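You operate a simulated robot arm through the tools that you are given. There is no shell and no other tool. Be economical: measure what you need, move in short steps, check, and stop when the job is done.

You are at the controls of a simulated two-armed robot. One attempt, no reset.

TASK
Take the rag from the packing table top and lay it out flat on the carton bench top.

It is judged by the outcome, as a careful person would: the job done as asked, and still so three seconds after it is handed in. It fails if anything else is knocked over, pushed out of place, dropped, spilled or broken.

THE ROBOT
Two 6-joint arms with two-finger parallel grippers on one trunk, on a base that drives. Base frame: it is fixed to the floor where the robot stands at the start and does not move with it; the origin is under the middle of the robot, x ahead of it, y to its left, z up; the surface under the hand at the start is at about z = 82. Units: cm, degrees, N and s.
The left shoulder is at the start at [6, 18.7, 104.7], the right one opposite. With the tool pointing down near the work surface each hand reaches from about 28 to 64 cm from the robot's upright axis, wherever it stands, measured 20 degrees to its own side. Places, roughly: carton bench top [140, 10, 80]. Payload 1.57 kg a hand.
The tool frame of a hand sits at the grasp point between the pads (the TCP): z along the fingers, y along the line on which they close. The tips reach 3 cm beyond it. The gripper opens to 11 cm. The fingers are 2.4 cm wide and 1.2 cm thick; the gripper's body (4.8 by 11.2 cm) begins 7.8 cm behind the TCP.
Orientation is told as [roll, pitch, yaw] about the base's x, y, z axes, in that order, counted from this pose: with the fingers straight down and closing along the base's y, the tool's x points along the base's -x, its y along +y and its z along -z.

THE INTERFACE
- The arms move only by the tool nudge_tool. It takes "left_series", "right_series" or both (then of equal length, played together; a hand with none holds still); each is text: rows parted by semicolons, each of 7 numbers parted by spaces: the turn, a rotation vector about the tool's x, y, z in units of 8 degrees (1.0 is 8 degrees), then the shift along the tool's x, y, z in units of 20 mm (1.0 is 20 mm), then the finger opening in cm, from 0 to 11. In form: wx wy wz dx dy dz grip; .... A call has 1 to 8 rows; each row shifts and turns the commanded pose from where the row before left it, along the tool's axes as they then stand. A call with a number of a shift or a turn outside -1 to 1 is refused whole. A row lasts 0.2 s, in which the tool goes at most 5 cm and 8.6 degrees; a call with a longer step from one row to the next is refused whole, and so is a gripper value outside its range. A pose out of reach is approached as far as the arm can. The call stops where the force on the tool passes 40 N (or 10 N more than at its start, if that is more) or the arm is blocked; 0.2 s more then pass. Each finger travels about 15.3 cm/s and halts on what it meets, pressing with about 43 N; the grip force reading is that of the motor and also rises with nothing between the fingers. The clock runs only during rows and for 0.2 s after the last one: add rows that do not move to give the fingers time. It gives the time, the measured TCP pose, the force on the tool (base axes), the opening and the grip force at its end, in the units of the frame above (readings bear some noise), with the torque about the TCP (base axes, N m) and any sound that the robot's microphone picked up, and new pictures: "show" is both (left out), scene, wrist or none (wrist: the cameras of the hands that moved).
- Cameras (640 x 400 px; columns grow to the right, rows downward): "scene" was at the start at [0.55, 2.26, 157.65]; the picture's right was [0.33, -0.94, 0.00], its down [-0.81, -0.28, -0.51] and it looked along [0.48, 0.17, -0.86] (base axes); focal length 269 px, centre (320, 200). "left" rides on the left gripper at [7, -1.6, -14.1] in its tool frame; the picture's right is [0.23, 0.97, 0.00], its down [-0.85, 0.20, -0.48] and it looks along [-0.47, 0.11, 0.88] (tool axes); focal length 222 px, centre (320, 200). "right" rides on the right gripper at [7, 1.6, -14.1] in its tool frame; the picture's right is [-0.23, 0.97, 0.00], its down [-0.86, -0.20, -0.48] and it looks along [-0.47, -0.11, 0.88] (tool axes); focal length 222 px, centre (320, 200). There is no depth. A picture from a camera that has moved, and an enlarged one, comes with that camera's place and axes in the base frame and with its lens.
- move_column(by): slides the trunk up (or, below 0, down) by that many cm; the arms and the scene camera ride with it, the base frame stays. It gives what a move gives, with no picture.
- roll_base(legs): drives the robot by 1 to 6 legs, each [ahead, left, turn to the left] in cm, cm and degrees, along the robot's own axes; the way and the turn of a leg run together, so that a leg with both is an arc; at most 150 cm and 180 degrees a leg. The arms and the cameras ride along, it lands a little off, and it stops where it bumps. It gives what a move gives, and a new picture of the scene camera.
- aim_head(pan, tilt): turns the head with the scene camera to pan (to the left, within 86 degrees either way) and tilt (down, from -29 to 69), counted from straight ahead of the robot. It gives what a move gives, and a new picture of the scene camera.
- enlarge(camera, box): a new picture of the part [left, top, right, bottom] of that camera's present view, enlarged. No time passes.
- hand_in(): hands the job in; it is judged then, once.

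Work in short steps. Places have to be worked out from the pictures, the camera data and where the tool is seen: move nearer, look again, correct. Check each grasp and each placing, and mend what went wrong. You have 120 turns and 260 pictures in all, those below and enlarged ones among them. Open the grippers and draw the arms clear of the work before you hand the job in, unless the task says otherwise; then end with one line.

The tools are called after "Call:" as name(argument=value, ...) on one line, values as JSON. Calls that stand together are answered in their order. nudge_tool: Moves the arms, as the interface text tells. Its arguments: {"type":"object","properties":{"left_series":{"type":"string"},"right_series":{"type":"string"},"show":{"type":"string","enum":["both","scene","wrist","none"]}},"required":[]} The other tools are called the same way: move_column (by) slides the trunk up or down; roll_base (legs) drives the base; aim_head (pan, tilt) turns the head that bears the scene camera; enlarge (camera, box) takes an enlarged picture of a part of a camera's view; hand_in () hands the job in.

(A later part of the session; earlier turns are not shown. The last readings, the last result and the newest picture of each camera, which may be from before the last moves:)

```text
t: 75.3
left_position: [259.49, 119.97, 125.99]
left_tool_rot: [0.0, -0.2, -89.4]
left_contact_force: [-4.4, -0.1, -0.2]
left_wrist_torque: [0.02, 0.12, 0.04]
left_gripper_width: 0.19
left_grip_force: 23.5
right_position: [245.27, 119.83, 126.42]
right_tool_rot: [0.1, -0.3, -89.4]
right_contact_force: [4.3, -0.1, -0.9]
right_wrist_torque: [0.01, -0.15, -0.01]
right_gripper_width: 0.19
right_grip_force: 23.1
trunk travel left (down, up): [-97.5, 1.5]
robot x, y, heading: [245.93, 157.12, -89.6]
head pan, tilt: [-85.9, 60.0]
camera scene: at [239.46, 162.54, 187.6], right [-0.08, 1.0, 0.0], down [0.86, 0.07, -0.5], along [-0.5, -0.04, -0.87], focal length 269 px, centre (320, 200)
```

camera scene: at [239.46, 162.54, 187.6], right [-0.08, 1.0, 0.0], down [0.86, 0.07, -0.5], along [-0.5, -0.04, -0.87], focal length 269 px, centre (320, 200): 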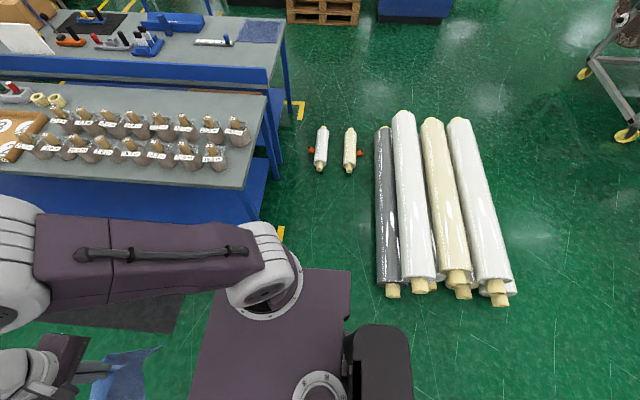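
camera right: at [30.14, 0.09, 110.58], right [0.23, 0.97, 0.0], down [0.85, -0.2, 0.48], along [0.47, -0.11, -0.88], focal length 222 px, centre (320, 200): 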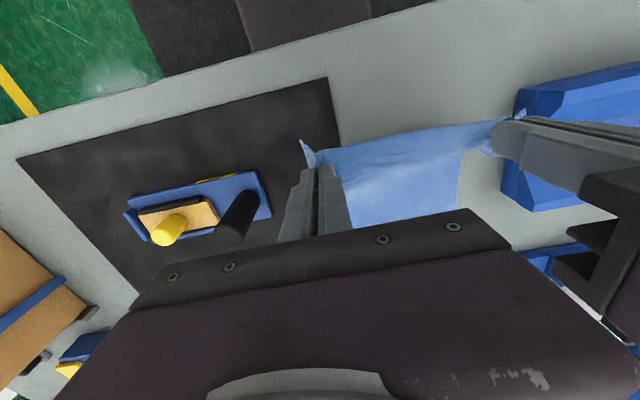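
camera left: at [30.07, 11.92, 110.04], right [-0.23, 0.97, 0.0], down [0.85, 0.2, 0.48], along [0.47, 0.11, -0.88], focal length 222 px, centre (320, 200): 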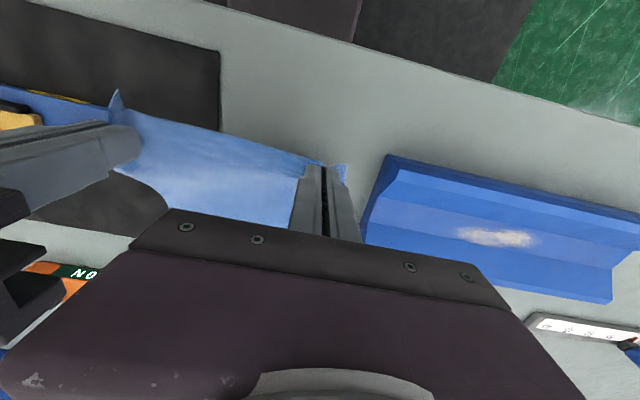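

I have a clear view now: bench x≈109–175, left end y≈120, jars' front face x≈141, tops ≈97 high. I raise the hands 10 cm for clearance before strafing right into the pocket.

Call:
nudge_tool(left_series="0 0 0 0 0 -0.8 0;0 0 0 0 0 -0.8 0;0 0 0 0 0 -0.8 0;0 0 0 0 0 -0.8 0;0 0 0 0 0 -0.8 0;0 0 0 0 0 -0.8 0", right_series="0 0 0 0 0 -0.8 0;0 0 0 0 0 -0.8 0;0 0 0 0 0 -0.8 0;0 0 0 0 0 -0.8 0;0 0 0 0 0 -0.8 0;0 0 0 0 0 -0.8 0", show="none")

Call:
roll_base(legs=[[0, -60, 0], [0, -38, 0]])

Call:
aim_head(pan=0, tilt=60)

```text
t: 76.7
left_position: [259.49, 120.07, 135.59]
left_tool_rot: [0.1, -0.2, -89.4]
left_contact_force: [-5.0, 0.7, 0.9]
left_wrist_torque: [-0.06, 0.12, 0.06]
left_gripper_width: 0.21
left_grip_force: 23.4
right_position: [245.27, 120.04, 136.04]
right_tool_rot: [0.0, -0.3, -89.4]
right_contact_force: [5.4, -0.1, -0.5]
right_wrist_torque: [0.02, -0.16, -0.02]
right_gripper_width: 0.22
right_grip_force: 23.6
trunk travel left (down, up): [-97.5, 1.5]
robot x, y, heading: [246.33, 156.93, -89.4]
head pan, tilt: [-85.9, 60.0]
```

```text
t: 82.1
left_position: [162.71, 118.86, 135.43]
left_tool_rot: [0.0, -0.1, -89.1]
left_contact_force: [-4.4, 0.1, 0.4]
left_wrist_torque: [0.01, 0.17, 0.07]
left_gripper_width: 0.21
left_grip_force: 23.9
right_position: [148.47, 118.7, 136.07]
right_tool_rot: [-0.1, -0.3, -88.9]
right_contact_force: [5.0, 0.9, -1.1]
right_wrist_torque: [-0.03, -0.14, 0.01]
right_gripper_width: 0.23
right_grip_force: 23.8
trunk travel left (down, up): [-97.5, 1.5]
robot x, y, heading: [148.6, 155.66, -89.2]
head pan, tilt: [-85.9, 60.0]
camera scene: at [142.49, 161.17, 187.62], right [-0.09, 1.0, 0.0], down [0.86, 0.08, -0.5], along [-0.5, -0.04, -0.86], focal length 269 px, centre (320, 200)
```

scene: 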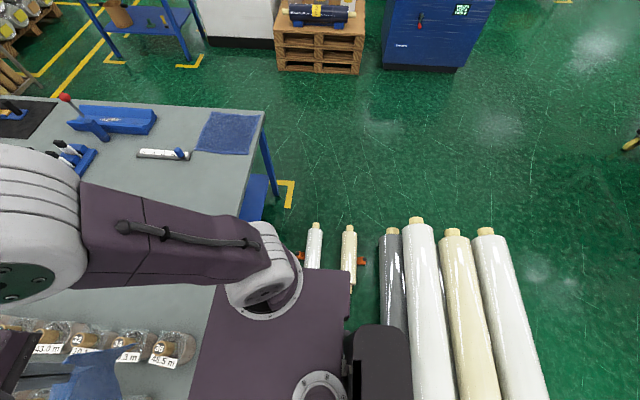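

```text
t: 83.7
left_position: [162.22, 118.78, 135.61]
left_tool_rot: [0.0, -0.1, -89.0]
left_contact_force: [-3.9, 0.9, 0.7]
left_wrist_torque: [-0.02, 0.15, 0.02]
left_gripper_width: 0.23
left_grip_force: 23.6
right_position: [148.01, 118.58, 136.04]
right_tool_rot: [0.0, -0.4, -89.0]
right_contact_force: [5.4, -0.3, 0.1]
right_wrist_torque: [0.0, -0.16, -0.02]
right_gripper_width: 0.23
right_grip_force: 23.7
trunk travel left (down, up): [-97.5, 1.5]
robot x, y, heading: [148.68, 155.83, -89.3]
head pan, tilt: [0.0, 60.0]
camera scene: at [148.66, 155.08, 187.6], right [-1.0, -0.02, 0.0], down [-0.01, 0.87, -0.5], along [0.01, -0.5, -0.87], focal length 269 px, centre (320, 200)
```

scene: 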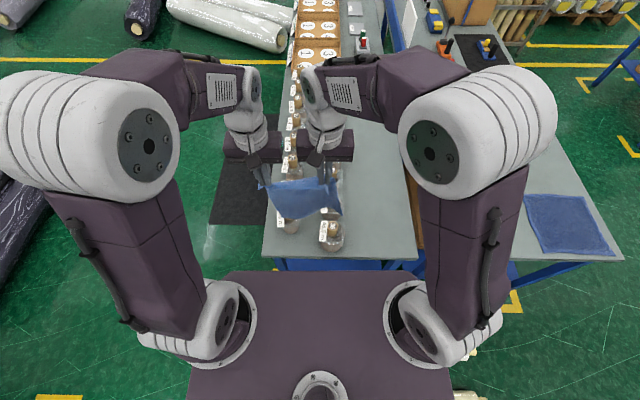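

No bump. The bench strip is x≈110.5–140, end y≈119.5; the rag must be centred at x≈125. I strafe 5 cm more and shift both hands right by about 13 cm first.

Call:
roll_base(legs=[[0, -5, -0.5]])

Call:
nudge_tool(left_series="0 0 0 0 -0.8 0 0;0 0 0 0 -0.8 0 0;0 0 0 0 -0.8 0 0;0 0 0 0 -0.8 0 0;0 0 0 0 -0.8 0 0;0 0 0 0 -0.8 0 0;0 0 0 0 -0.8 0 0;0 0 0 0 -0.8 0 0", right_series="0 0 0 0 -0.8 0 0;0 0 0 0 -0.8 0 0;0 0 0 0 -0.8 0 0;0 0 0 0 -0.8 0 0;0 0 0 0 -0.8 0 0;0 0 0 0 -0.8 0 0;0 0 0 0 -0.8 0 0;0 0 0 0 -0.8 0 0", show="scene")

```text
t: 84.6
left_position: [158.24, 118.68, 135.36]
left_tool_rot: [-0.5, -0.2, -89.5]
left_contact_force: [-2.8, -0.9, 0.6]
left_wrist_torque: [0.01, 0.25, 0.08]
left_gripper_width: 0.22
left_grip_force: 24.2
right_position: [144.07, 118.55, 136.0]
right_tool_rot: [-0.5, -0.3, -89.5]
right_contact_force: [5.6, -0.6, -0.1]
right_wrist_torque: [0.02, -0.02, -0.02]
right_gripper_width: 0.22
right_grip_force: 23.8
trunk travel left (down, up): [-97.5, 1.5]
robot x, y, heading: [143.27, 155.67, -89.5]
head pan, tilt: [0.0, 60.0]
camera scene: at [145.57, 155.05, 187.59], right [-1.0, -0.01, 0.01], down [-0.01, 0.87, -0.5], along [0.0, -0.5, -0.87], focal length 269 px, centre (320, 200)
```

scene: 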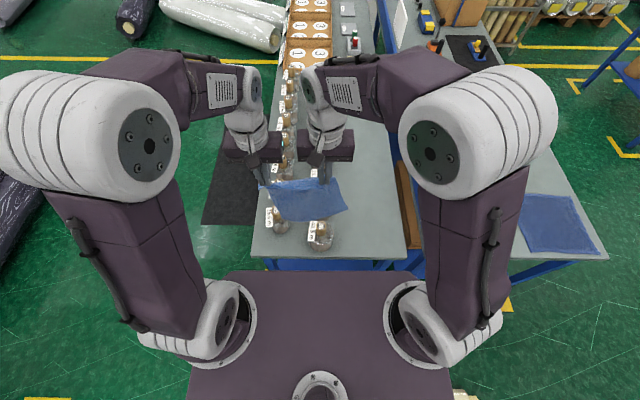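

```text
t: 86.4
left_position: [144.0, 118.52, 135.43]
left_tool_rot: [0.1, -0.1, -89.5]
left_contact_force: [-3.5, 1.1, 0.6]
left_wrist_torque: [0.03, 0.12, 0.06]
left_gripper_width: 0.23
left_grip_force: 22.8
right_position: [129.93, 118.57, 135.96]
right_tool_rot: [0.2, -0.4, -89.5]
right_contact_force: [3.8, 0.0, -1.5]
right_wrist_torque: [0.02, -0.17, 0.05]
right_gripper_width: 0.23
right_grip_force: 23.6
trunk travel left (down, up): [-97.5, 1.5]
robot x, y, heading: [143.89, 155.83, -89.5]
head pan, tilt: [0.0, 60.0]
camera scene: at [143.47, 155.02, 187.6], right [-1.0, -0.01, 0.0], down [-0.01, 0.87, -0.5], along [0.01, -0.5, -0.87], focal length 269 px, centre (320, 200)
```

scene: 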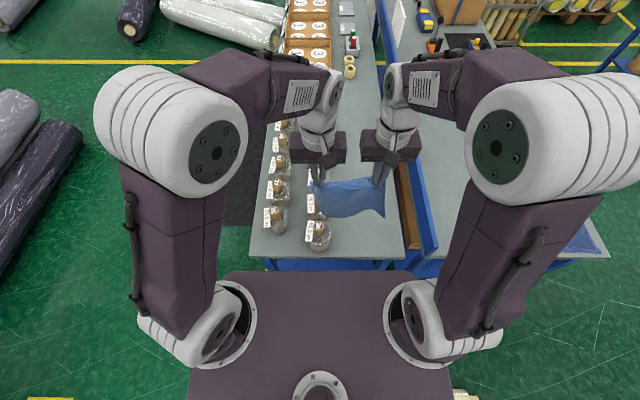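

Works well. I shift another 12 cm right so the hands centre at x≈125, then start reaching forward.

Call:
nudge_tool(left_series="0 0 0 0 -0.75 0 0;0 0 0 0 -0.75 0 0;0 0 0 0 -0.75 0 0;0 0 0 0 -0.75 0 0;0 0 0 0 -0.75 0 0;0 0 0 0 -0.75 0 0;0 0 0 0 -0.75 0 0;0 0 0 0 -0.75 0 0", right_series="0 0 0 0 -0.75 0 0;0 0 0 0 -0.75 0 0;0 0 0 0 -0.75 0 0;0 0 0 0 -0.75 0 0;0 0 0 0 -0.75 0 0;0 0 0 0 -0.75 0 0;0 0 0 0 -0.75 0 0;0 0 0 0 -0.75 0 0", show="none")

Call:
nudge_tool(left_series="0 0 0 -0.7 0 0 0;0 0 0 -0.7 0 0 0;0 0 0 -0.7 0 0 0;0 0 0 -0.7 0 0 0;0 0 0 -0.7 0 0 0;0 0 0 -0.7 0 0 0;0 0 0 -0.7 0 0 0;0 0 0 -0.7 0 0 0", right_series="0 0 0 -0.7 0 0 0;0 0 0 -0.7 0 0 0;0 0 0 -0.7 0 0 0;0 0 0 -0.7 0 0 0;0 0 0 -0.7 0 0 0;0 0 0 -0.7 0 0 0;0 0 0 -0.7 0 0 0;0 0 0 -0.7 0 0 0", show="scene")

```text
t: 88.2
left_position: [132.09, 118.49, 135.53]
left_tool_rot: [0.1, -0.1, -89.4]
left_contact_force: [-4.5, 0.6, 0.7]
left_wrist_torque: [0.03, 0.14, 0.08]
left_gripper_width: 0.22
left_grip_force: 23.6
right_position: [117.88, 118.35, 136.02]
right_tool_rot: [0.2, -0.2, -89.5]
right_contact_force: [4.9, 1.0, 0.2]
right_wrist_torque: [-0.02, -0.17, 0.01]
right_gripper_width: 0.22
right_grip_force: 23.5
trunk travel left (down, up): [-97.5, 1.5]
robot x, y, heading: [143.56, 155.8, -89.4]
head pan, tilt: [0.0, 60.0]
```

```text
t: 90.0
left_position: [132.5, 107.1, 135.36]
left_tool_rot: [0.2, 0.0, -89.5]
left_contact_force: [-5.7, -0.1, 0.3]
left_wrist_torque: [0.02, 0.18, 0.05]
left_gripper_width: 0.19
left_grip_force: 24.3
right_position: [118.1, 106.9, 136.05]
right_tool_rot: [0.2, -0.2, -89.5]
right_contact_force: [4.6, -0.3, 0.3]
right_wrist_torque: [0.02, -0.18, 0.01]
right_gripper_width: 0.22
right_grip_force: 23.9
trunk travel left (down, up): [-97.5, 1.5]
robot x, y, heading: [143.5, 156.01, -89.8]
head pan, tilt: [0.0, 60.0]
camera scene: at [143.77, 154.71, 187.6], right [-1.0, -0.01, 0.0], down [-0.01, 0.87, -0.5], along [0.0, -0.5, -0.87], focal length 269 px, centre (320, 200)
```

scene: 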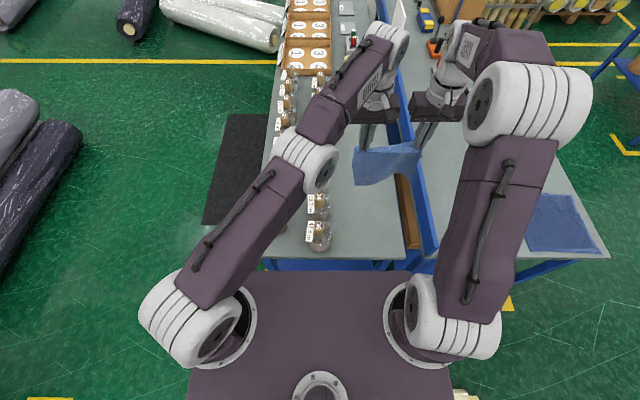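

The left arm is getting stretched across. I move the base 6 cm ahead and 4 cm right (still as far from the bench as it stood from the packing table), then correct the hands.

Call:
roll_base(legs=[[6, 0, 0], [0, -4, 0]])

Call:
nudge_tool(left_series="0 0 0 0 0.6 0 0;0 0 0 0 0.6 0 0;0 0 0 -0.5 0.6 0 0;0 0 0 -0.7 0 0 0;0 0 0 -0.7 0 0 0;0 0 0 -0.7 0 0 0", right_series="0 0 0 0 0.6 0 0;0 0 0 0 0.6 0 0;0 0 0 -0.5 0.6 0 0;0 0 0 -0.7 0 0 0;0 0 0 -0.7 0 0 0;0 0 0 -0.7 0 0 0", show="scene")

```text
t: 91.4
left_position: [129.54, 100.97, 135.45]
left_tool_rot: [-0.5, 0.0, -89.3]
left_contact_force: [-4.5, -1.1, 0.9]
left_wrist_torque: [0.04, 0.28, 0.09]
left_gripper_width: 0.22
left_grip_force: 23.7
right_position: [115.27, 100.89, 136.14]
right_tool_rot: [-0.3, -0.2, -89.5]
right_contact_force: [7.0, 0.4, -1.0]
right_wrist_torque: [0.04, -0.04, -0.03]
right_gripper_width: 0.22
right_grip_force: 23.9
trunk travel left (down, up): [-97.5, 1.5]
robot x, y, heading: [139.74, 149.72, -89.6]
head pan, tilt: [0.0, 60.0]
camera scene: at [141.32, 148.61, 187.59], right [-1.0, -0.01, 0.01], down [-0.01, 0.87, -0.5], along [0.0, -0.5, -0.87], focal length 269 px, centre (320, 200)
```

scene: 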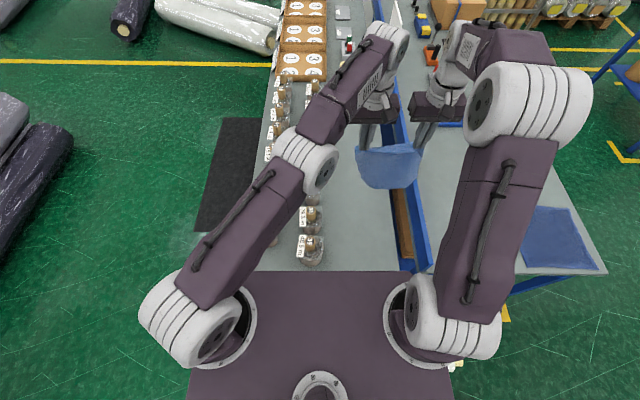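

```text
t: 92.8
left_position: [133.05, 98.12, 134.98]
left_tool_rot: [-0.4, -0.3, -89.5]
left_contact_force: [-21.1, -3.7, 1.1]
left_wrist_torque: [-0.14, 0.71, 0.2]
left_gripper_width: 0.23
left_grip_force: 24.0
left hand out of reach, approached as far as the arm can: row 1, 2, 4, 5, 6
right_position: [118.43, 95.75, 136.03]
right_tool_rot: [0.3, -0.1, -89.3]
right_contact_force: [22.2, 4.0, -1.5]
right_wrist_torque: [0.1, -0.63, -0.06]
right_gripper_width: 0.23
right_grip_force: 23.9
trunk travel left (down, up): [-97.5, 1.5]
robot x, y, heading: [139.46, 149.68, -89.3]
head pan, tilt: [0.0, 60.0]
camera scene: at [140.16, 148.86, 187.6], right [-1.0, -0.01, 0.0], down [-0.01, 0.87, -0.5], along [0.0, -0.5, -0.87], focal length 269 px, centre (320, 200)
```

scene: 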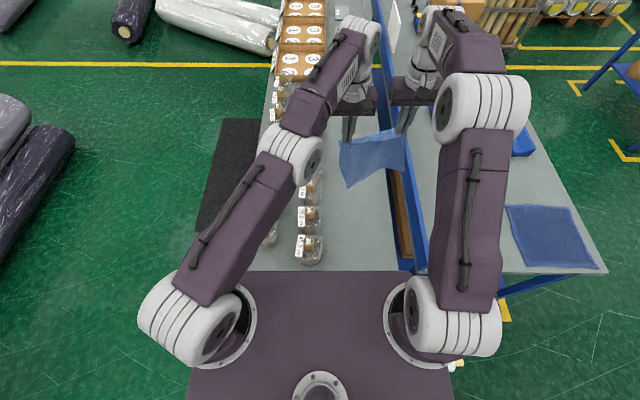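

The left arm is at its limit at this height (wrist too high). Lowering the hands lets it reach further; I bring both down 12 cm while easing the sideways strain.

Call:
nudge_tool(left_series="0 0 0 0 0 0.75 0;0 0 0 0 0 0.75 0;0 0 0 0 0 0.75 0;0 0 0 0 0 0.75 0;0 0 0 0 0 0.75 0;0 0 0 0 0 0.75 0;0 0 0 0 0 0.75 0;0 0 0 0 0 0.75 0", right_series="0 0 0 0 0 0.75 0;0 0 0 0 0 0.75 0;0 0 0 0 0 0.75 0;0 0 0 0 0 0.75 0;0 0 0 0 0 0.75 0;0 0 0 0 0 0.75 0;0 0 0 0 0 0.75 0;0 0 0 0 0 0.75 0", show="both")

```text
t: 94.6
left_position: [132.27, 96.73, 123.29]
left_tool_rot: [0.2, 0.0, -89.4]
left_contact_force: [-7.1, -0.4, 0.1]
left_wrist_torque: [0.01, 0.24, 0.11]
left_gripper_width: 0.18
left_grip_force: 24.1
left hand out of reach, approached as far as the arm can: row 2, 3, 5, 7
right_position: [118.03, 95.82, 124.03]
right_tool_rot: [0.1, -0.3, -89.4]
right_contact_force: [6.6, 0.8, -0.1]
right_wrist_torque: [0.04, -0.21, 0.0]
right_gripper_width: 0.23
right_grip_force: 23.5
trunk travel left (down, up): [-97.5, 1.5]
robot x, y, heading: [139.55, 149.6, -89.5]
head pan, tilt: [0.0, 60.0]
camera scene: at [139.84, 148.85, 187.6], right [-1.0, -0.01, 0.0], down [-0.01, 0.87, -0.5], along [0.0, -0.5, -0.87], focal length 269 px, centre (320, 200)
camera right: at [119.54, 102.74, 138.22], right [0.98, -0.22, 0.0], down [-0.19, -0.86, 0.48], along [-0.1, -0.47, -0.88], focal length 222 px, centre (320, 200)
camera left: at [130.49, 103.79, 137.39], right [0.97, 0.24, 0.0], down [0.21, -0.85, 0.48], along [0.12, -0.46, -0.88], focal length 222 px, centre (320, 200)
```

scene: 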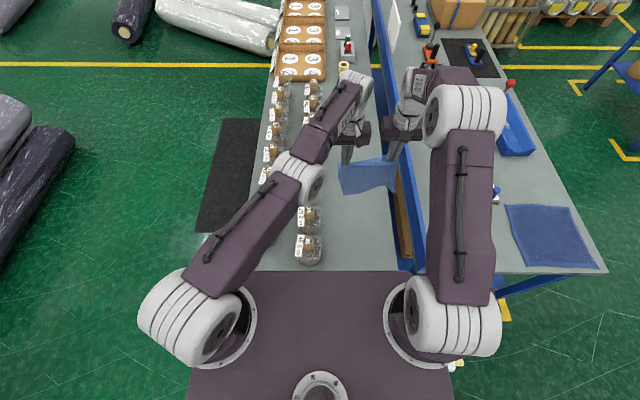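
right: 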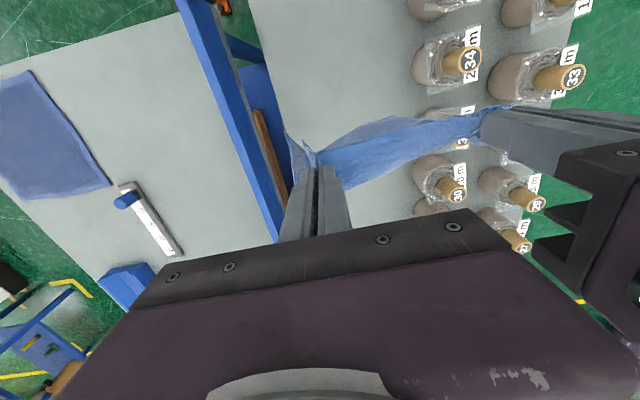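
left: 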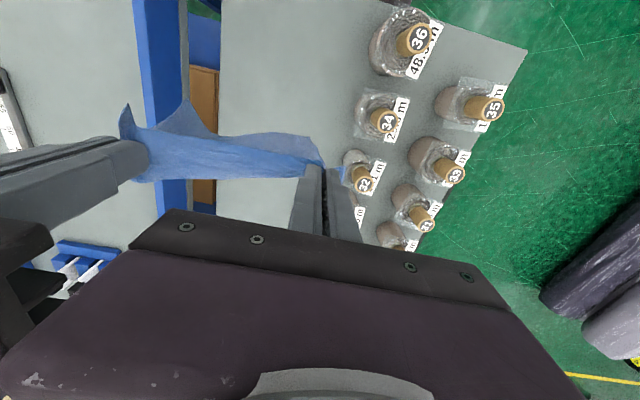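

Strip measured x 109–139. To gain reach I tilt both tools 16° (wrist back), then go ~5 cm forward and 1 cm right.

Call:
nudge_tool(left_series="0 -0.8 0 0 -0.25 0 0;0 -0.8 0 0 -0.25 0 0;0 -0.4 0 0 0 0 0;0 0 0 -0.4 0 0.11 0;0 0 0 -0.4 0 0.11 0;0 0 0 -0.4 0 0.11 0;0 0 0 -0.4 0 0.11 0;0 0 0 -0.4 0 0.11 0", right_series="0 -0.8 0 0 -0.25 0 0;0 -0.8 0 0 -0.25 0 0;0 -0.4 0 0 0 0 0;0 0 0 -0.4 0 0.11 0;0 0 0 -0.4 0 0.11 0;0 0 0 -0.4 0 0.11 0;0 0 0 -0.4 0 0.11 0;0 0 0 -0.4 0 0.11 0", show="scene")

```text
t: 96.4
left_position: [130.05, 91.24, 123.42]
left_tool_rot: [0.0, -16.2, -89.4]
left_contact_force: [-0.4, 0.2, 0.6]
left_wrist_torque: [0.03, -0.02, 0.02]
left_gripper_width: 0.2
left_grip_force: 23.2
left hand out of reach, approached as far as the arm can: row 1, 2, 3, 4, 5, 6, 7, 8
right_position: [117.03, 91.65, 124.06]
right_tool_rot: [0.1, -16.2, -89.5]
right_contact_force: [0.1, 0.4, 0.4]
right_wrist_torque: [0.01, 0.0, 0.05]
right_gripper_width: 0.21
right_grip_force: 23.5
trunk travel left (down, up): [-97.5, 1.5]
robot x, y, heading: [139.79, 149.19, -89.4]
head pan, tilt: [0.0, 60.0]
camera scene: at [139.86, 148.9, 187.6], right [-1.0, -0.01, 0.0], down [-0.01, 0.87, -0.5], along [0.0, -0.5, -0.87], focal length 269 px, centre (320, 200)
```

scene: 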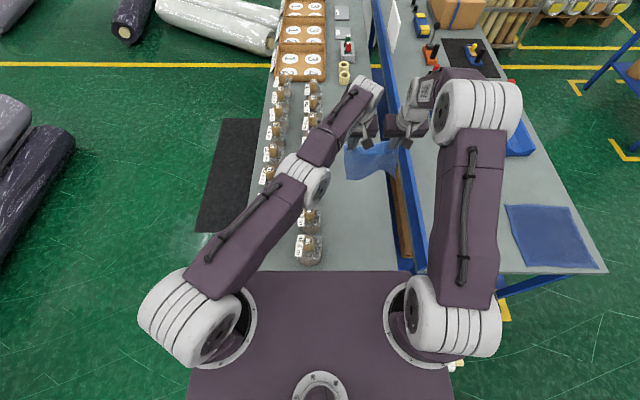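

Hands are at y≈91.4, strain gone. I lower the trunk 15 cm so the rag's free edge just nears the bench.

Call:
move_column(by=-15)

Call:
nudge_tool(left_series="0 0 0 0 0 0 0", right_series="0 0 0 0 0 0 0", show="both")

```text
t: 98.2
left_position: [130.01, 91.23, 108.51]
left_tool_rot: [0.0, -16.2, -89.4]
left_contact_force: [-0.4, -1.0, 1.0]
left_wrist_torque: [-0.04, 0.06, 0.03]
left_gripper_width: 0.21
left_grip_force: 23.5
right_position: [117.02, 91.73, 109.09]
right_tool_rot: [0.0, -16.3, -89.4]
right_contact_force: [-0.5, -0.3, 0.5]
right_wrist_torque: [-0.02, 0.0, 0.05]
right_gripper_width: 0.2
right_grip_force: 23.9
trunk travel left (down, up): [-82.5, 16.5]
robot x, y, heading: [139.5, 149.53, -89.7]
head pan, tilt: [0.0, 60.0]
```

```text
t: 98.6
left_position: [129.99, 91.31, 108.43]
left_tool_rot: [0.1, -16.3, -89.4]
left_contact_force: [-0.4, 0.7, 0.1]
left_wrist_torque: [-0.01, 0.01, 0.06]
left_gripper_width: 0.23
left_grip_force: 23.5
right_position: [116.96, 91.77, 109.17]
right_tool_rot: [0.1, -16.2, -89.5]
right_contact_force: [-0.3, 0.0, -1.0]
right_wrist_torque: [0.01, -0.01, 0.05]
right_gripper_width: 0.2
right_grip_force: 24.5
trunk travel left (down, up): [-82.5, 16.5]
robot x, y, heading: [139.57, 149.68, -89.6]
head pan, tilt: [0.0, 60.0]
camera scene: at [139.85, 148.96, 172.6], right [-1.0, -0.01, 0.0], down [-0.01, 0.87, -0.5], along [0.0, -0.5, -0.87], focal length 269 px, centre (320, 200)
camera right: at [118.53, 102.25, 120.81], right [0.98, -0.21, 0.07], down [-0.19, -0.69, 0.7], along [-0.1, -0.69, -0.71], focal length 222 px, centre (320, 200)
camera left: at [128.31, 101.89, 120.05], right [0.97, 0.23, -0.06], down [0.21, -0.69, 0.7], along [0.12, -0.69, -0.71], focal length 222 px, centre (320, 200)
```

scene: 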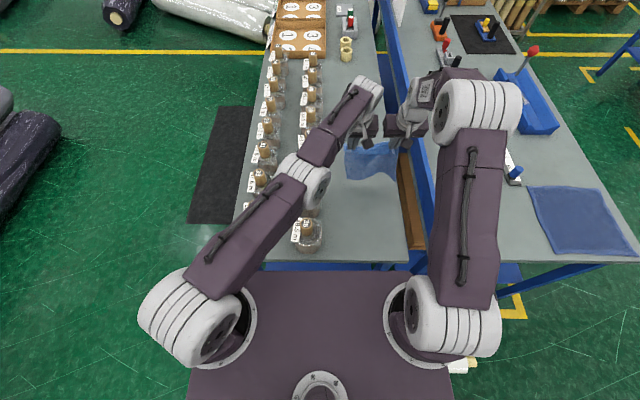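
right: 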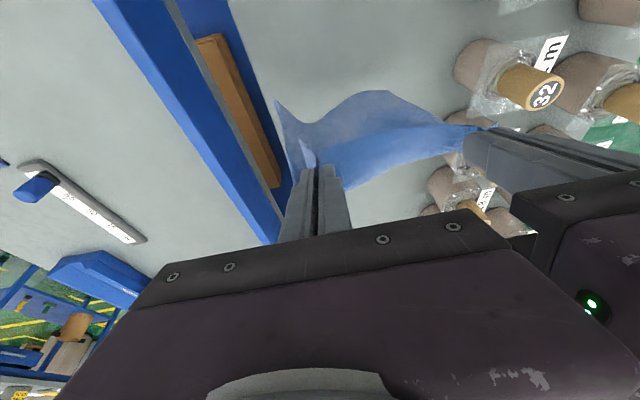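
left: 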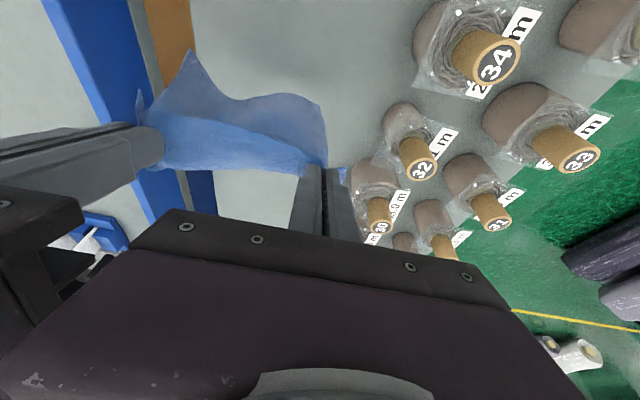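

The free edge hangs ~8 cm above the bench (z≈88, y≈90). I lower the trunk 7 cm more so it just touches.

Call:
move_column(by=-7)

Call:
nudge_tool(left_series="0 0 0 0 0.2 0 0;0 0 0 0 0.2 0 0", right_series="0 0 0 0 0.15 0 0;0 0 0 0 0 0 0", show="both")

```text
t: 99.7
left_position: [130.09, 91.24, 101.44]
left_tool_rot: [0.0, -16.2, -89.4]
left_contact_force: [1.2, 0.0, -0.2]
left_wrist_torque: [0.01, 0.02, 0.05]
left_gripper_width: 0.23
left_grip_force: 23.2
right_position: [116.83, 91.73, 102.1]
right_tool_rot: [0.1, -16.3, -89.4]
right_contact_force: [0.2, 0.0, -0.5]
right_wrist_torque: [-0.02, 0.0, 0.03]
right_gripper_width: 0.23
right_grip_force: 23.8
trunk travel left (down, up): [-75.5, 23.5]
robot x, y, heading: [139.91, 149.96, -89.7]
head pan, tilt: [0.0, 60.0]
```

```text
t: 100.3
left_position: [130.77, 91.19, 101.49]
left_tool_rot: [0.1, -16.1, -89.5]
left_contact_force: [0.7, -0.5, -0.4]
left_wrist_torque: [-0.03, 0.0, -0.01]
left_gripper_width: 0.22
left_grip_force: 24.1
right_position: [117.4, 91.66, 102.1]
right_tool_rot: [0.2, -16.4, -89.4]
right_contact_force: [0.6, 0.0, 1.0]
right_wrist_torque: [0.03, -0.05, 0.03]
right_gripper_width: 0.2
right_grip_force: 24.0
trunk travel left (down, up): [-75.5, 23.5]
robot x, y, heading: [139.65, 149.67, -89.8]
head pan, tilt: [0.0, 60.0]
camera scene: at [139.87, 148.98, 165.6], right [-1.0, -0.01, 0.0], down [-0.01, 0.87, -0.5], along [0.0, -0.5, -0.87], focal length 269 px, centre (320, 200)
camera right: at [118.84, 102.25, 113.82], right [0.98, -0.21, 0.07], down [-0.19, -0.69, 0.7], along [-0.1, -0.69, -0.71], focal length 222 px, centre (320, 200)
camera left: at [128.97, 101.66, 113.1], right [0.97, 0.23, -0.06], down [0.21, -0.69, 0.7], along [0.12, -0.69, -0.71], focal length 222 px, centre (320, 200)
```

scene: 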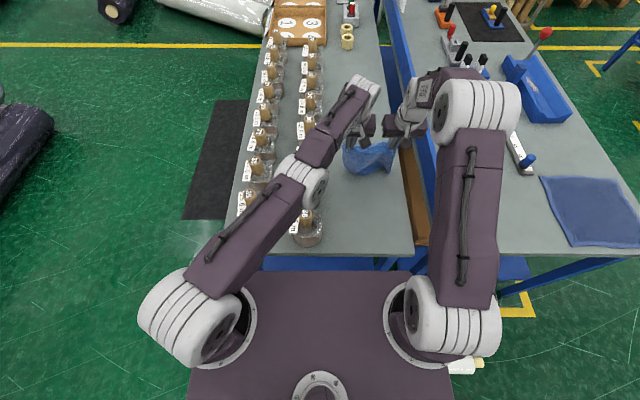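
right: 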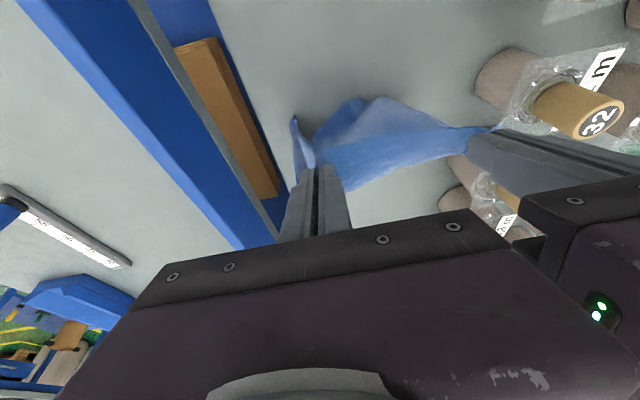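
left: 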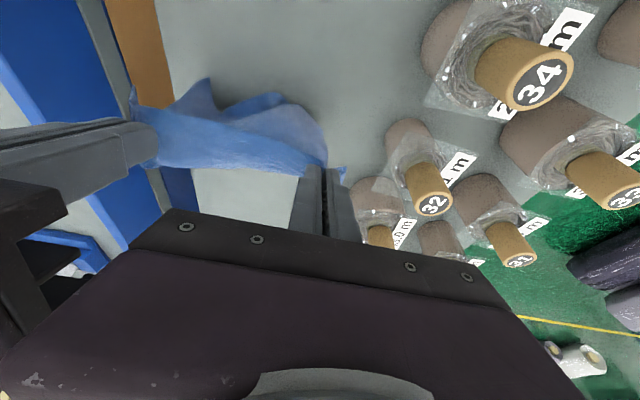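

The lower part has bent on touching and might curl toward me. I lift 4 cm so it hangs free, then retreat while lowering so the free edge trails away from me.

Call:
nudge_tool(left_series="0 0 0 -0.18 0 -0.64 0;0 0 0 -0.18 0 -0.64 0;0 0 0 -0.18 0 -0.64 0;0 0 0 0 0 0 0;0 0 0 0 0 0 0;0 0 0 0 0 0 0", right_series="0 0 0 -0.18 0 -0.64 0;0 0 0 -0.18 0 -0.64 0;0 0 0 -0.18 0 -0.64 0;0 0 0 0 0 0 0;0 0 0 0 0 0 0;0 0 0 0 0 0 0", show="wrist")

Call:
nudge_tool(left_series="0 0 0 0.67 0 -0.19 0;0 0 0 0.81 0 0.287 0;0 0 0 0.81 0 0.287 0;0 0 0 0.81 0 0.287 0;0 0 0 0.81 0 0.287 0;0 0 0 0.81 0 0.287 0", right_series="0 0 0 0.67 0 -0.19 0;0 0 0 0.81 0 0.287 0;0 0 0 0.81 0 0.287 0;0 0 0 0.81 0 0.287 0;0 0 0 0.81 0 0.287 0;0 0 0 0.81 0 0.287 0", show="both")

```text
t: 101.7
left_position: [130.87, 91.19, 105.57]
left_tool_rot: [-0.1, -16.1, -89.3]
left_contact_force: [0.2, 0.5, 0.0]
left_wrist_torque: [-0.04, 0.0, 0.03]
left_gripper_width: 0.23
left_grip_force: 23.4
right_position: [117.11, 91.57, 106.2]
right_tool_rot: [0.1, -16.3, -89.4]
right_contact_force: [0.4, -0.7, -0.4]
right_wrist_torque: [-0.03, 0.0, 0.0]
right_gripper_width: 0.2
right_grip_force: 23.7
trunk travel left (down, up): [-75.5, 23.5]
robot x, y, heading: [139.39, 149.84, -89.6]
head pan, tilt: [0.0, 60.0]
camera right: at [118.74, 102.31, 117.85], right [0.98, -0.21, 0.07], down [-0.19, -0.69, 0.7], along [-0.1, -0.69, -0.71], focal length 222 px, centre (320, 200)
camera left: at [129.08, 101.94, 117.08], right [0.97, 0.23, -0.06], down [0.21, -0.69, 0.7], along [0.12, -0.69, -0.71], focal length 222 px, centre (320, 200)
```

right: 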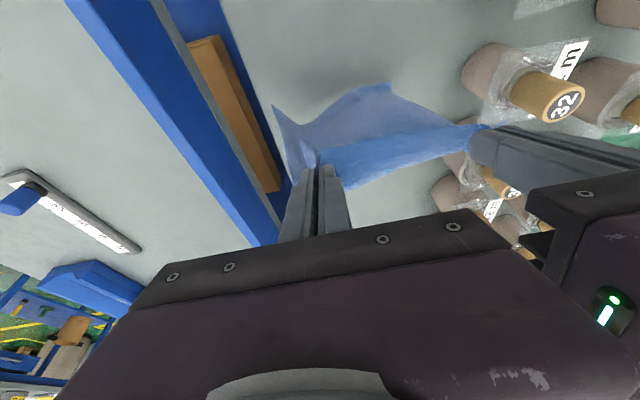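
left: 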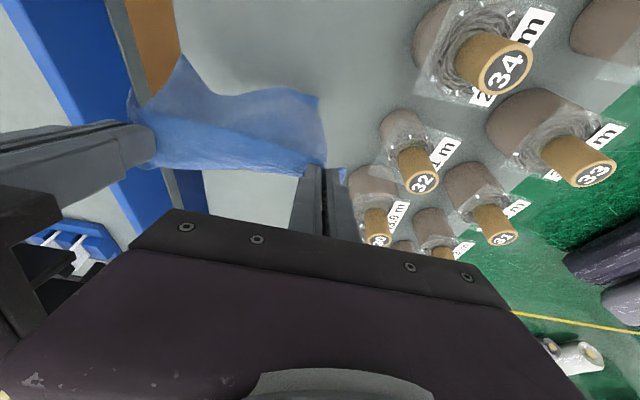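

```text
t: 102.8
left_position: [128.21, 93.04, 102.64]
left_tool_rot: [0.6, -15.8, -89.6]
left_contact_force: [1.1, -0.4, -0.2]
left_wrist_torque: [0.03, 0.15, -0.03]
left_gripper_width: 0.2
left_grip_force: 24.1
left hand out of reach, approached as far as the arm can: row 1, 2, 3, 4, 5
right_position: [116.89, 97.55, 102.86]
right_tool_rot: [0.2, -16.9, -90.2]
right_contact_force: [-1.4, 1.4, 0.4]
right_wrist_torque: [-0.05, -0.17, 0.09]
right_gripper_width: 0.22
right_grip_force: 23.5
trunk travel left (down, up): [-75.5, 23.5]
robot x, y, heading: [140.05, 149.9, -89.2]
head pan, tilt: [0.0, 60.0]
stopped in row 5 (left hand): the force on the tool passed its limit at 59 N (the readings are from after the stop); the commanded pose is now the measured one
camera scene: at [139.82, 149.0, 165.6], right [-1.0, -0.01, 0.0], down [-0.01, 0.87, -0.5], along [0.0, -0.5, -0.87], focal length 269 px, centre (320, 200)
camera right: at [118.51, 108.29, 114.42], right [0.97, -0.22, 0.07], down [-0.2, -0.68, 0.7], along [-0.11, -0.7, -0.71], focal length 222 px, centre (320, 200)
camera left: at [126.33, 103.55, 114.15], right [0.97, 0.23, -0.05], down [0.2, -0.69, 0.7], along [0.12, -0.69, -0.72], focal length 222 px, centre (320, 200)
```

scene: 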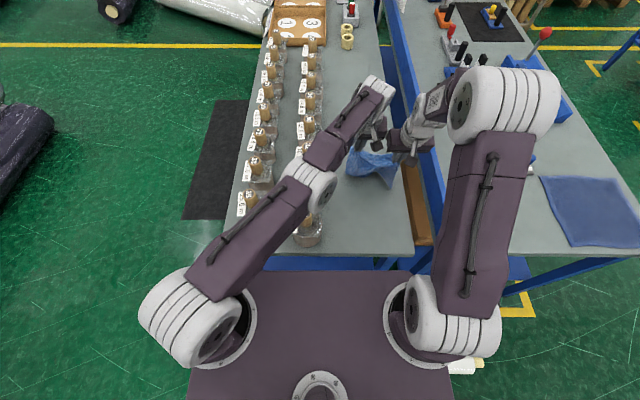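
right: 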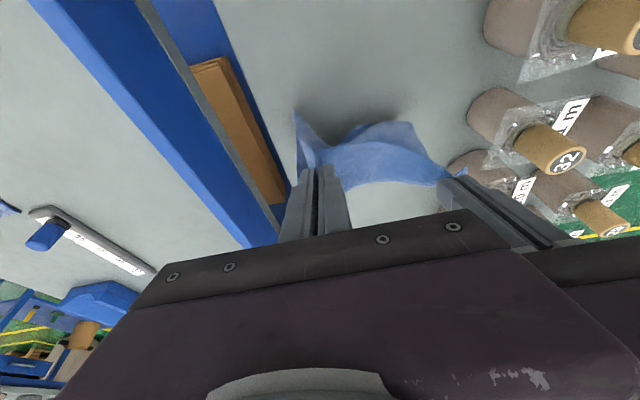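
left: 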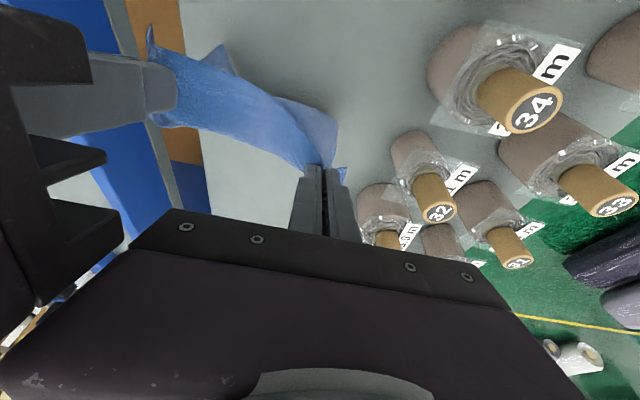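

The left hand lagged (its command had run beyond reach) and the hands met, but nothing slipped. The command is reset; I realign the left beside the right at y≈97.5 and raise both 3 cm.

Call:
nudge_tool(left_series="0 0 0 0.44 0.35 -0.51 0;0 0 0 0.44 0.35 -0.51 0;0 0 0 0.44 0.35 -0.51 0;0 0 0 0.44 0.35 -0.51 0;0 0 0 0 0 0 0", right_series="0 0 0 -0.1 0 -0.36 0;0 0 0 -0.1 0 -0.36 0;0 0 0 -0.1 0 -0.36 0;0 0 0 -0.1 0 -0.36 0;0 0 0 0 0 0 0", show="wrist")

```text
t: 104.0
left_position: [130.88, 97.4, 105.53]
left_tool_rot: [0.6, -15.8, -89.6]
left_contact_force: [-2.4, -0.2, 0.0]
left_wrist_torque: [-0.01, 0.07, 0.02]
left_gripper_width: 0.21
left_grip_force: 24.1
left hand out of reach, approached as far as the arm can: row 1
right_position: [116.95, 97.61, 105.87]
right_tool_rot: [0.2, -16.8, -90.2]
right_contact_force: [3.1, 0.5, 0.8]
right_wrist_torque: [0.01, -0.04, 0.03]
right_gripper_width: 0.22
right_grip_force: 24.1
trunk travel left (down, up): [-75.5, 23.5]
robot x, y, heading: [139.43, 149.61, -89.5]
head pan, tilt: [0.0, 60.0]
camera right: at [118.54, 108.35, 117.44], right [0.97, -0.22, 0.07], down [-0.2, -0.68, 0.7], along [-0.11, -0.7, -0.71], focal length 222 px, centre (320, 200)
camera left: at [129.02, 108.01, 117.14], right [0.97, 0.23, -0.05], down [0.2, -0.69, 0.7], along [0.12, -0.69, -0.72], focal length 222 px, centre (320, 200)
```

right: 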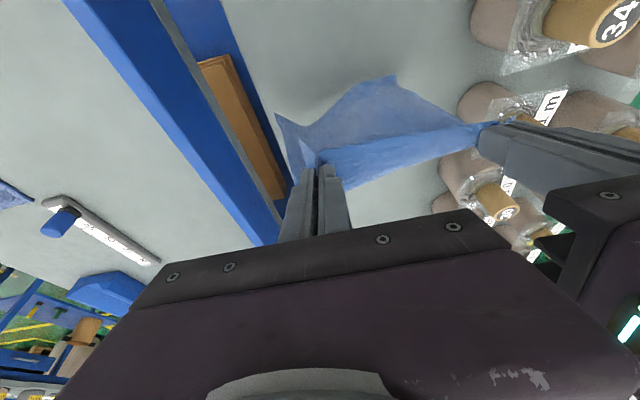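
left: 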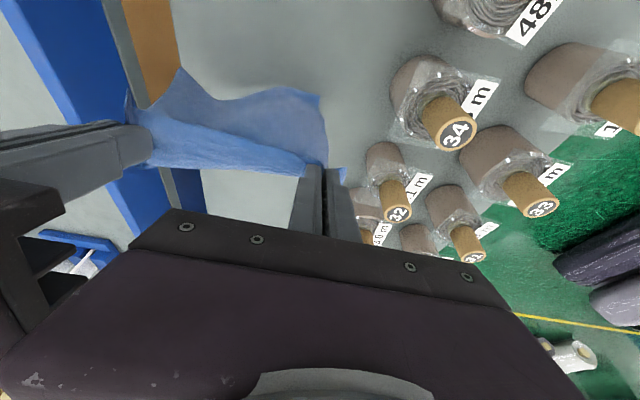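

The free edge now touches at y≈95; I want it near 91. I raise 2.6 cm, tilt to ~31° for more reach, and go 6 cm forward.

Call:
nudge_tool(left_series="0 -0.92 0 -0.18 0 -0.64 0;0 -0.92 0 -0.18 0 -0.64 0;0 0 0 -0.64 0 0.386 0;0 0 0 -0.64 0 0.386 0;0 0 0 -0.64 0 0.386 0;0 0 0 -0.64 0 0.386 0;0 0 0 0 0 0 0", right_series="0 -0.92 0 -0.18 0 -0.64 0;0 -0.92 0 -0.18 0 -0.64 0;0 0 0 -0.64 0 0.386 0;0 0 0 -0.64 0 0.386 0;0 0 0 -0.64 0 0.386 0;0 0 0 -0.64 0 0.386 0;0 0 0 0 0 0 0", show="both")

```text
t: 105.6
left_position: [130.9, 91.74, 108.14]
left_tool_rot: [0.6, -30.5, -89.8]
left_contact_force: [-2.5, 0.6, -0.5]
left_wrist_torque: [0.01, 0.12, -0.01]
left_gripper_width: 0.2
left_grip_force: 23.6
right_position: [116.88, 91.95, 108.64]
right_tool_rot: [0.2, -31.5, -90.2]
right_contact_force: [2.6, 0.2, 0.1]
right_wrist_torque: [0.03, -0.13, 0.06]
right_gripper_width: 0.21
right_grip_force: 24.4
trunk travel left (down, up): [-75.5, 23.5]
robot x, y, heading: [139.45, 149.47, -89.2]
head pan, tilt: [0.0, 60.0]
camera scene: at [139.86, 149.09, 165.6], right [-1.0, -0.01, 0.0], down [-0.01, 0.87, -0.5], along [0.0, -0.5, -0.87], focal length 269 px, centre (320, 200)
camera right: at [118.54, 105.25, 116.99], right [0.97, -0.2, 0.12], down [-0.2, -0.48, 0.85], along [-0.11, -0.86, -0.5], focal length 222 px, centre (320, 200)
camera left: at [129.08, 104.96, 116.69], right [0.97, 0.21, -0.11], down [0.2, -0.49, 0.85], along [0.12, -0.85, -0.52], focal length 222 px, centre (320, 200)
```

scene: 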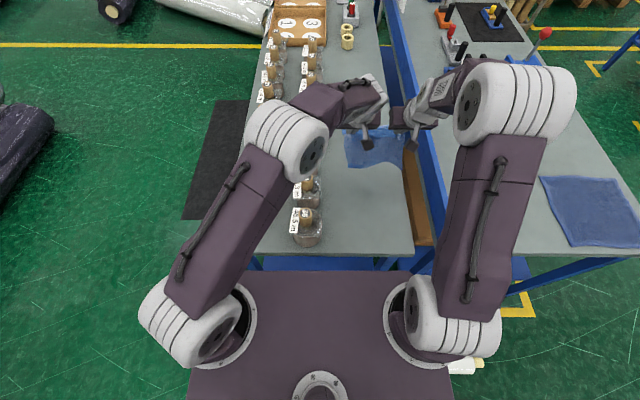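
right: 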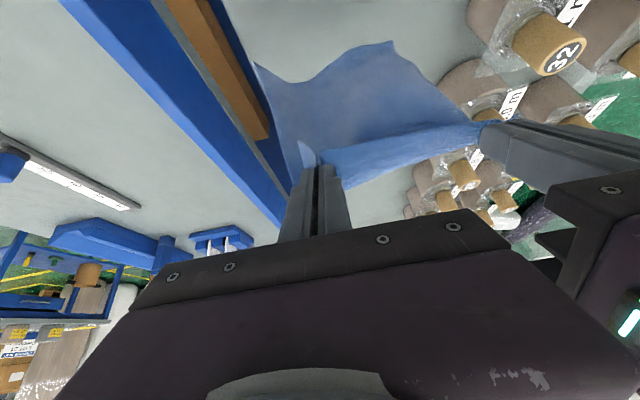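
left: 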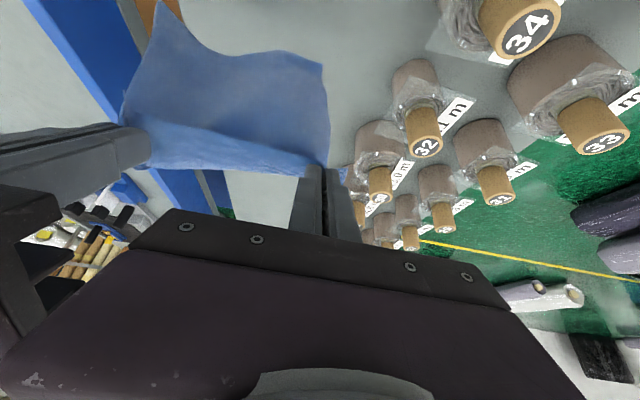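

All in reach now. I go 3 cm more forward, then retreat while lowering so the edge lands near y≈89–90 and trails.

Call:
nudge_tool(left_series="0 0 0 -0.64 0 0.386 0;0 0 0 -0.64 0 0.386 0;0 0 0 0.1 0 0.2 0;0 0 0 0.857 0 0.07 0;0 0 0 0.857 0 0.07 0;0 0 0 0.857 0 0.07 0;0 0 0 0.857 0 0.07 0;0 0 0 0.857 0 0.07 0", right_series="0 0 0 -0.64 0 0.386 0;0 0 0 -0.64 0 0.386 0;0 0 0 0.1 0 0.2 0;0 0 0 0.857 0 0.07 0;0 0 0 0.857 0 0.07 0;0 0 0 0.857 0 0.07 0;0 0 0 0.857 0 0.07 0;0 0 0 0.857 0 0.07 0", show="both")

```text
t: 107.4
left_position: [130.99, 95.76, 102.53]
left_tool_rot: [0.6, -30.5, -89.7]
left_contact_force: [-2.3, 0.3, 0.0]
left_wrist_torque: [-0.04, 0.1, 0.0]
left_gripper_width: 0.22
left_grip_force: 24.1
right_position: [116.91, 95.12, 103.52]
right_tool_rot: [0.4, -31.6, -90.2]
right_contact_force: [2.5, 0.1, -0.5]
right_wrist_torque: [-0.02, -0.06, 0.06]
right_gripper_width: 0.23
right_grip_force: 24.1
right hand out of reach, approached as far as the arm can: row 8
trunk travel left (down, up): [-75.5, 23.5]
robot x, y, heading: [139.78, 149.42, -89.2]
head pan, tilt: [0.0, 60.0]
camera scene: at [139.85, 149.03, 165.6], right [-1.0, -0.01, 0.0], down [-0.01, 0.87, -0.5], along [0.0, -0.5, -0.87], focal length 269 px, centre (320, 200)
camera right: at [118.55, 108.45, 111.96], right [0.97, -0.19, 0.12], down [-0.2, -0.48, 0.85], along [-0.11, -0.86, -0.5], focal length 222 px, centre (320, 200)
camera left: at [129.09, 108.93, 111.23], right [0.97, 0.21, -0.11], down [0.2, -0.49, 0.85], along [0.12, -0.85, -0.52], focal length 222 px, centre (320, 200)
```

scene: 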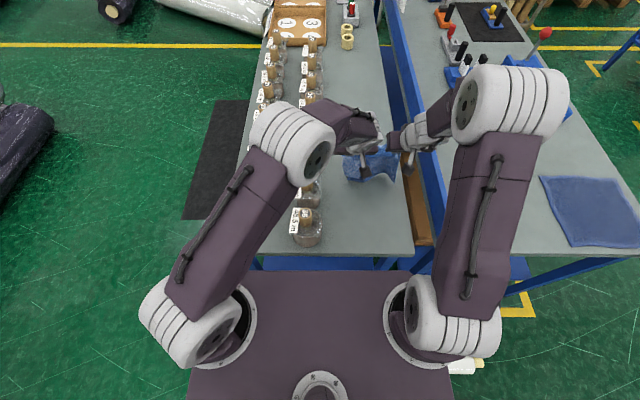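
right: 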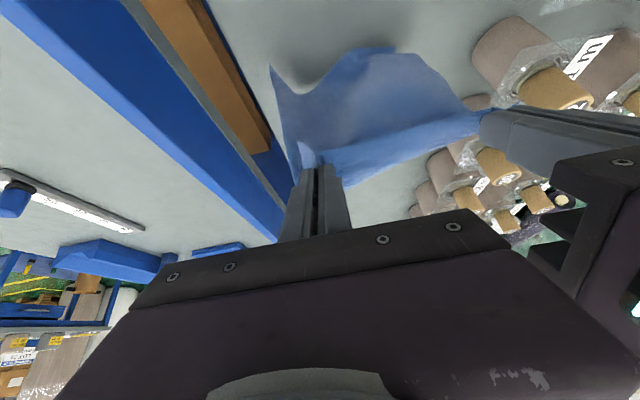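
left: 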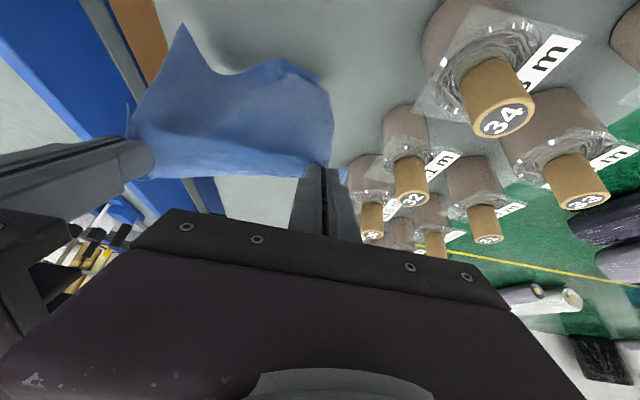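

The edge rests at y≈89 trailing away from me, hands at y≈95.5. I continue back and down along the arc.

Call:
nudge_tool(left_series="0 0 0 0.9 0 0.12 0;0 0 0 0.95 0 0.128 0;0 0 0 0.95 0 0.128 0;0 0 0 0.95 0 0.128 0;0 0 0 0.95 0 0.128 0;0 0 0 0.95 0 0.128 0", right_series="0 0 0 0.9 0 0.12 0;0 0 0 0.95 0 0.128 0;0 0 0 0.95 0 0.128 0;0 0 0 0.95 0 0.128 0;0 0 0 0.95 0 0.128 0;0 0 0 0.95 0 0.128 0", show="both")

```text
t: 108.8
left_position: [130.74, 104.65, 95.66]
left_tool_rot: [0.5, -30.6, -89.8]
left_contact_force: [-12.0, -2.2, 2.8]
left_wrist_torque: [-0.1, 0.38, -0.09]
left_gripper_width: 0.2
left_grip_force: 23.6
right_position: [116.61, 102.09, 97.74]
right_tool_rot: [0.9, -31.3, -90.3]
right_contact_force: [13.1, 2.5, -1.8]
right_wrist_torque: [0.09, -0.33, 0.25]
right_gripper_width: 0.22
right_grip_force: 23.5
right hand out of reach, approached as far as the arm can: row 1, 2, 5
trunk travel left (down, up): [-75.5, 23.5]
robot x, y, heading: [139.5, 149.66, -89.6]
head pan, tilt: [0.0, 60.0]
camera scene: at [139.81, 149.01, 165.6], right [-1.0, -0.01, 0.0], down [-0.01, 0.87, -0.5], along [0.0, -0.5, -0.87], focal length 269 px, centre (320, 200)
camera right: at [118.1, 115.4, 106.34], right [0.97, -0.19, 0.13], down [-0.21, -0.48, 0.85], along [-0.1, -0.85, -0.51], focal length 222 px, centre (320, 200)
camera left: at [128.92, 117.89, 104.21], right [0.97, 0.2, -0.11], down [0.2, -0.49, 0.85], along [0.12, -0.85, -0.52], focal length 222 px, centre (320, 200)
```

scene: 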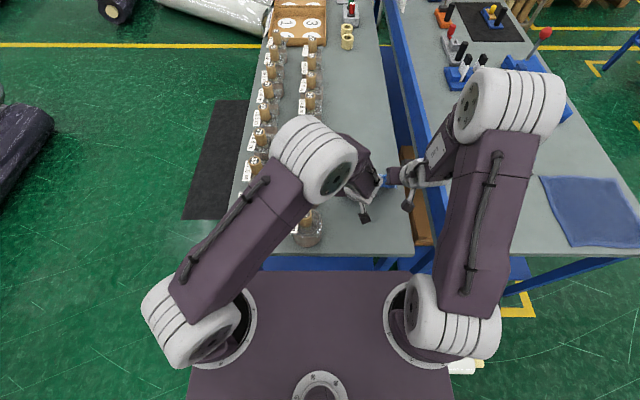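
right: 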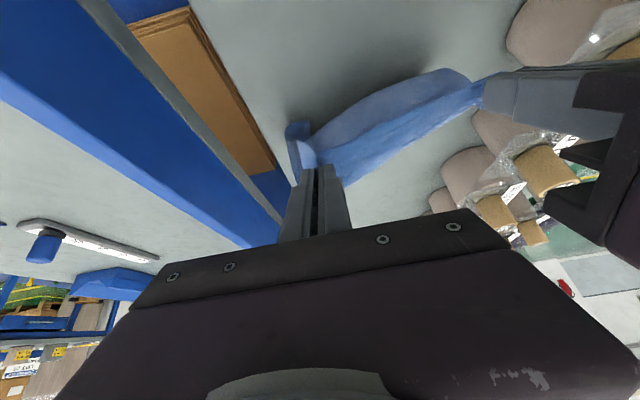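
left: 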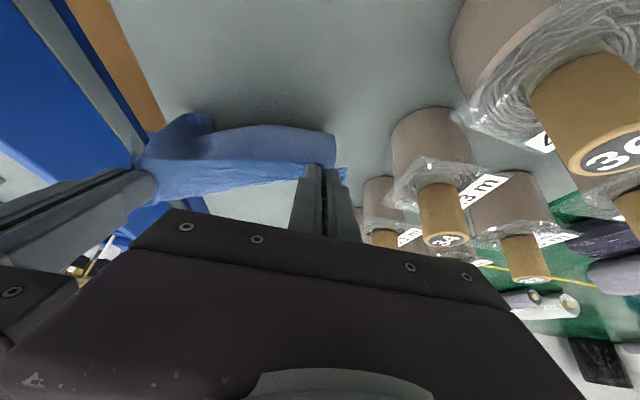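

The right wrist is near its limit with this tilt close in. I untilt both by ~22° in place before continuing.

Call:
nudge_tool(left_series="0 0.92 0 0 0 0 0;0 0.92 0 0 0 0 0;0 0.92 0 0 0 0 0;0 0 0 0 0 0 0", right_series="0 0.92 0 0 0 0 0;0 0.92 0 0 0 0 0;0 0.92 0 0 0 0 0;0 0 0 0 0 0 0", show="none")

```text
t: 109.8
left_position: [130.85, 104.7, 95.53]
left_tool_rot: [0.6, -8.3, -89.5]
left_contact_force: [-1.6, -1.4, -0.2]
left_wrist_torque: [-0.04, 0.06, 0.03]
left_gripper_width: 0.22
left_grip_force: 23.1
right_position: [117.56, 102.25, 97.64]
right_tool_rot: [2.0, -22.8, -90.3]
right_contact_force: [2.3, -0.1, -0.2]
right_wrist_torque: [0.02, -0.06, 0.03]
right_gripper_width: 0.21
right_grip_force: 23.3
right hand out of reach, approached as far as the arm can: row 2, 3
trunk travel left (down, up): [-75.5, 23.5]
robot x, y, heading: [139.62, 149.81, -89.3]
head pan, tilt: [0.0, 60.0]
```

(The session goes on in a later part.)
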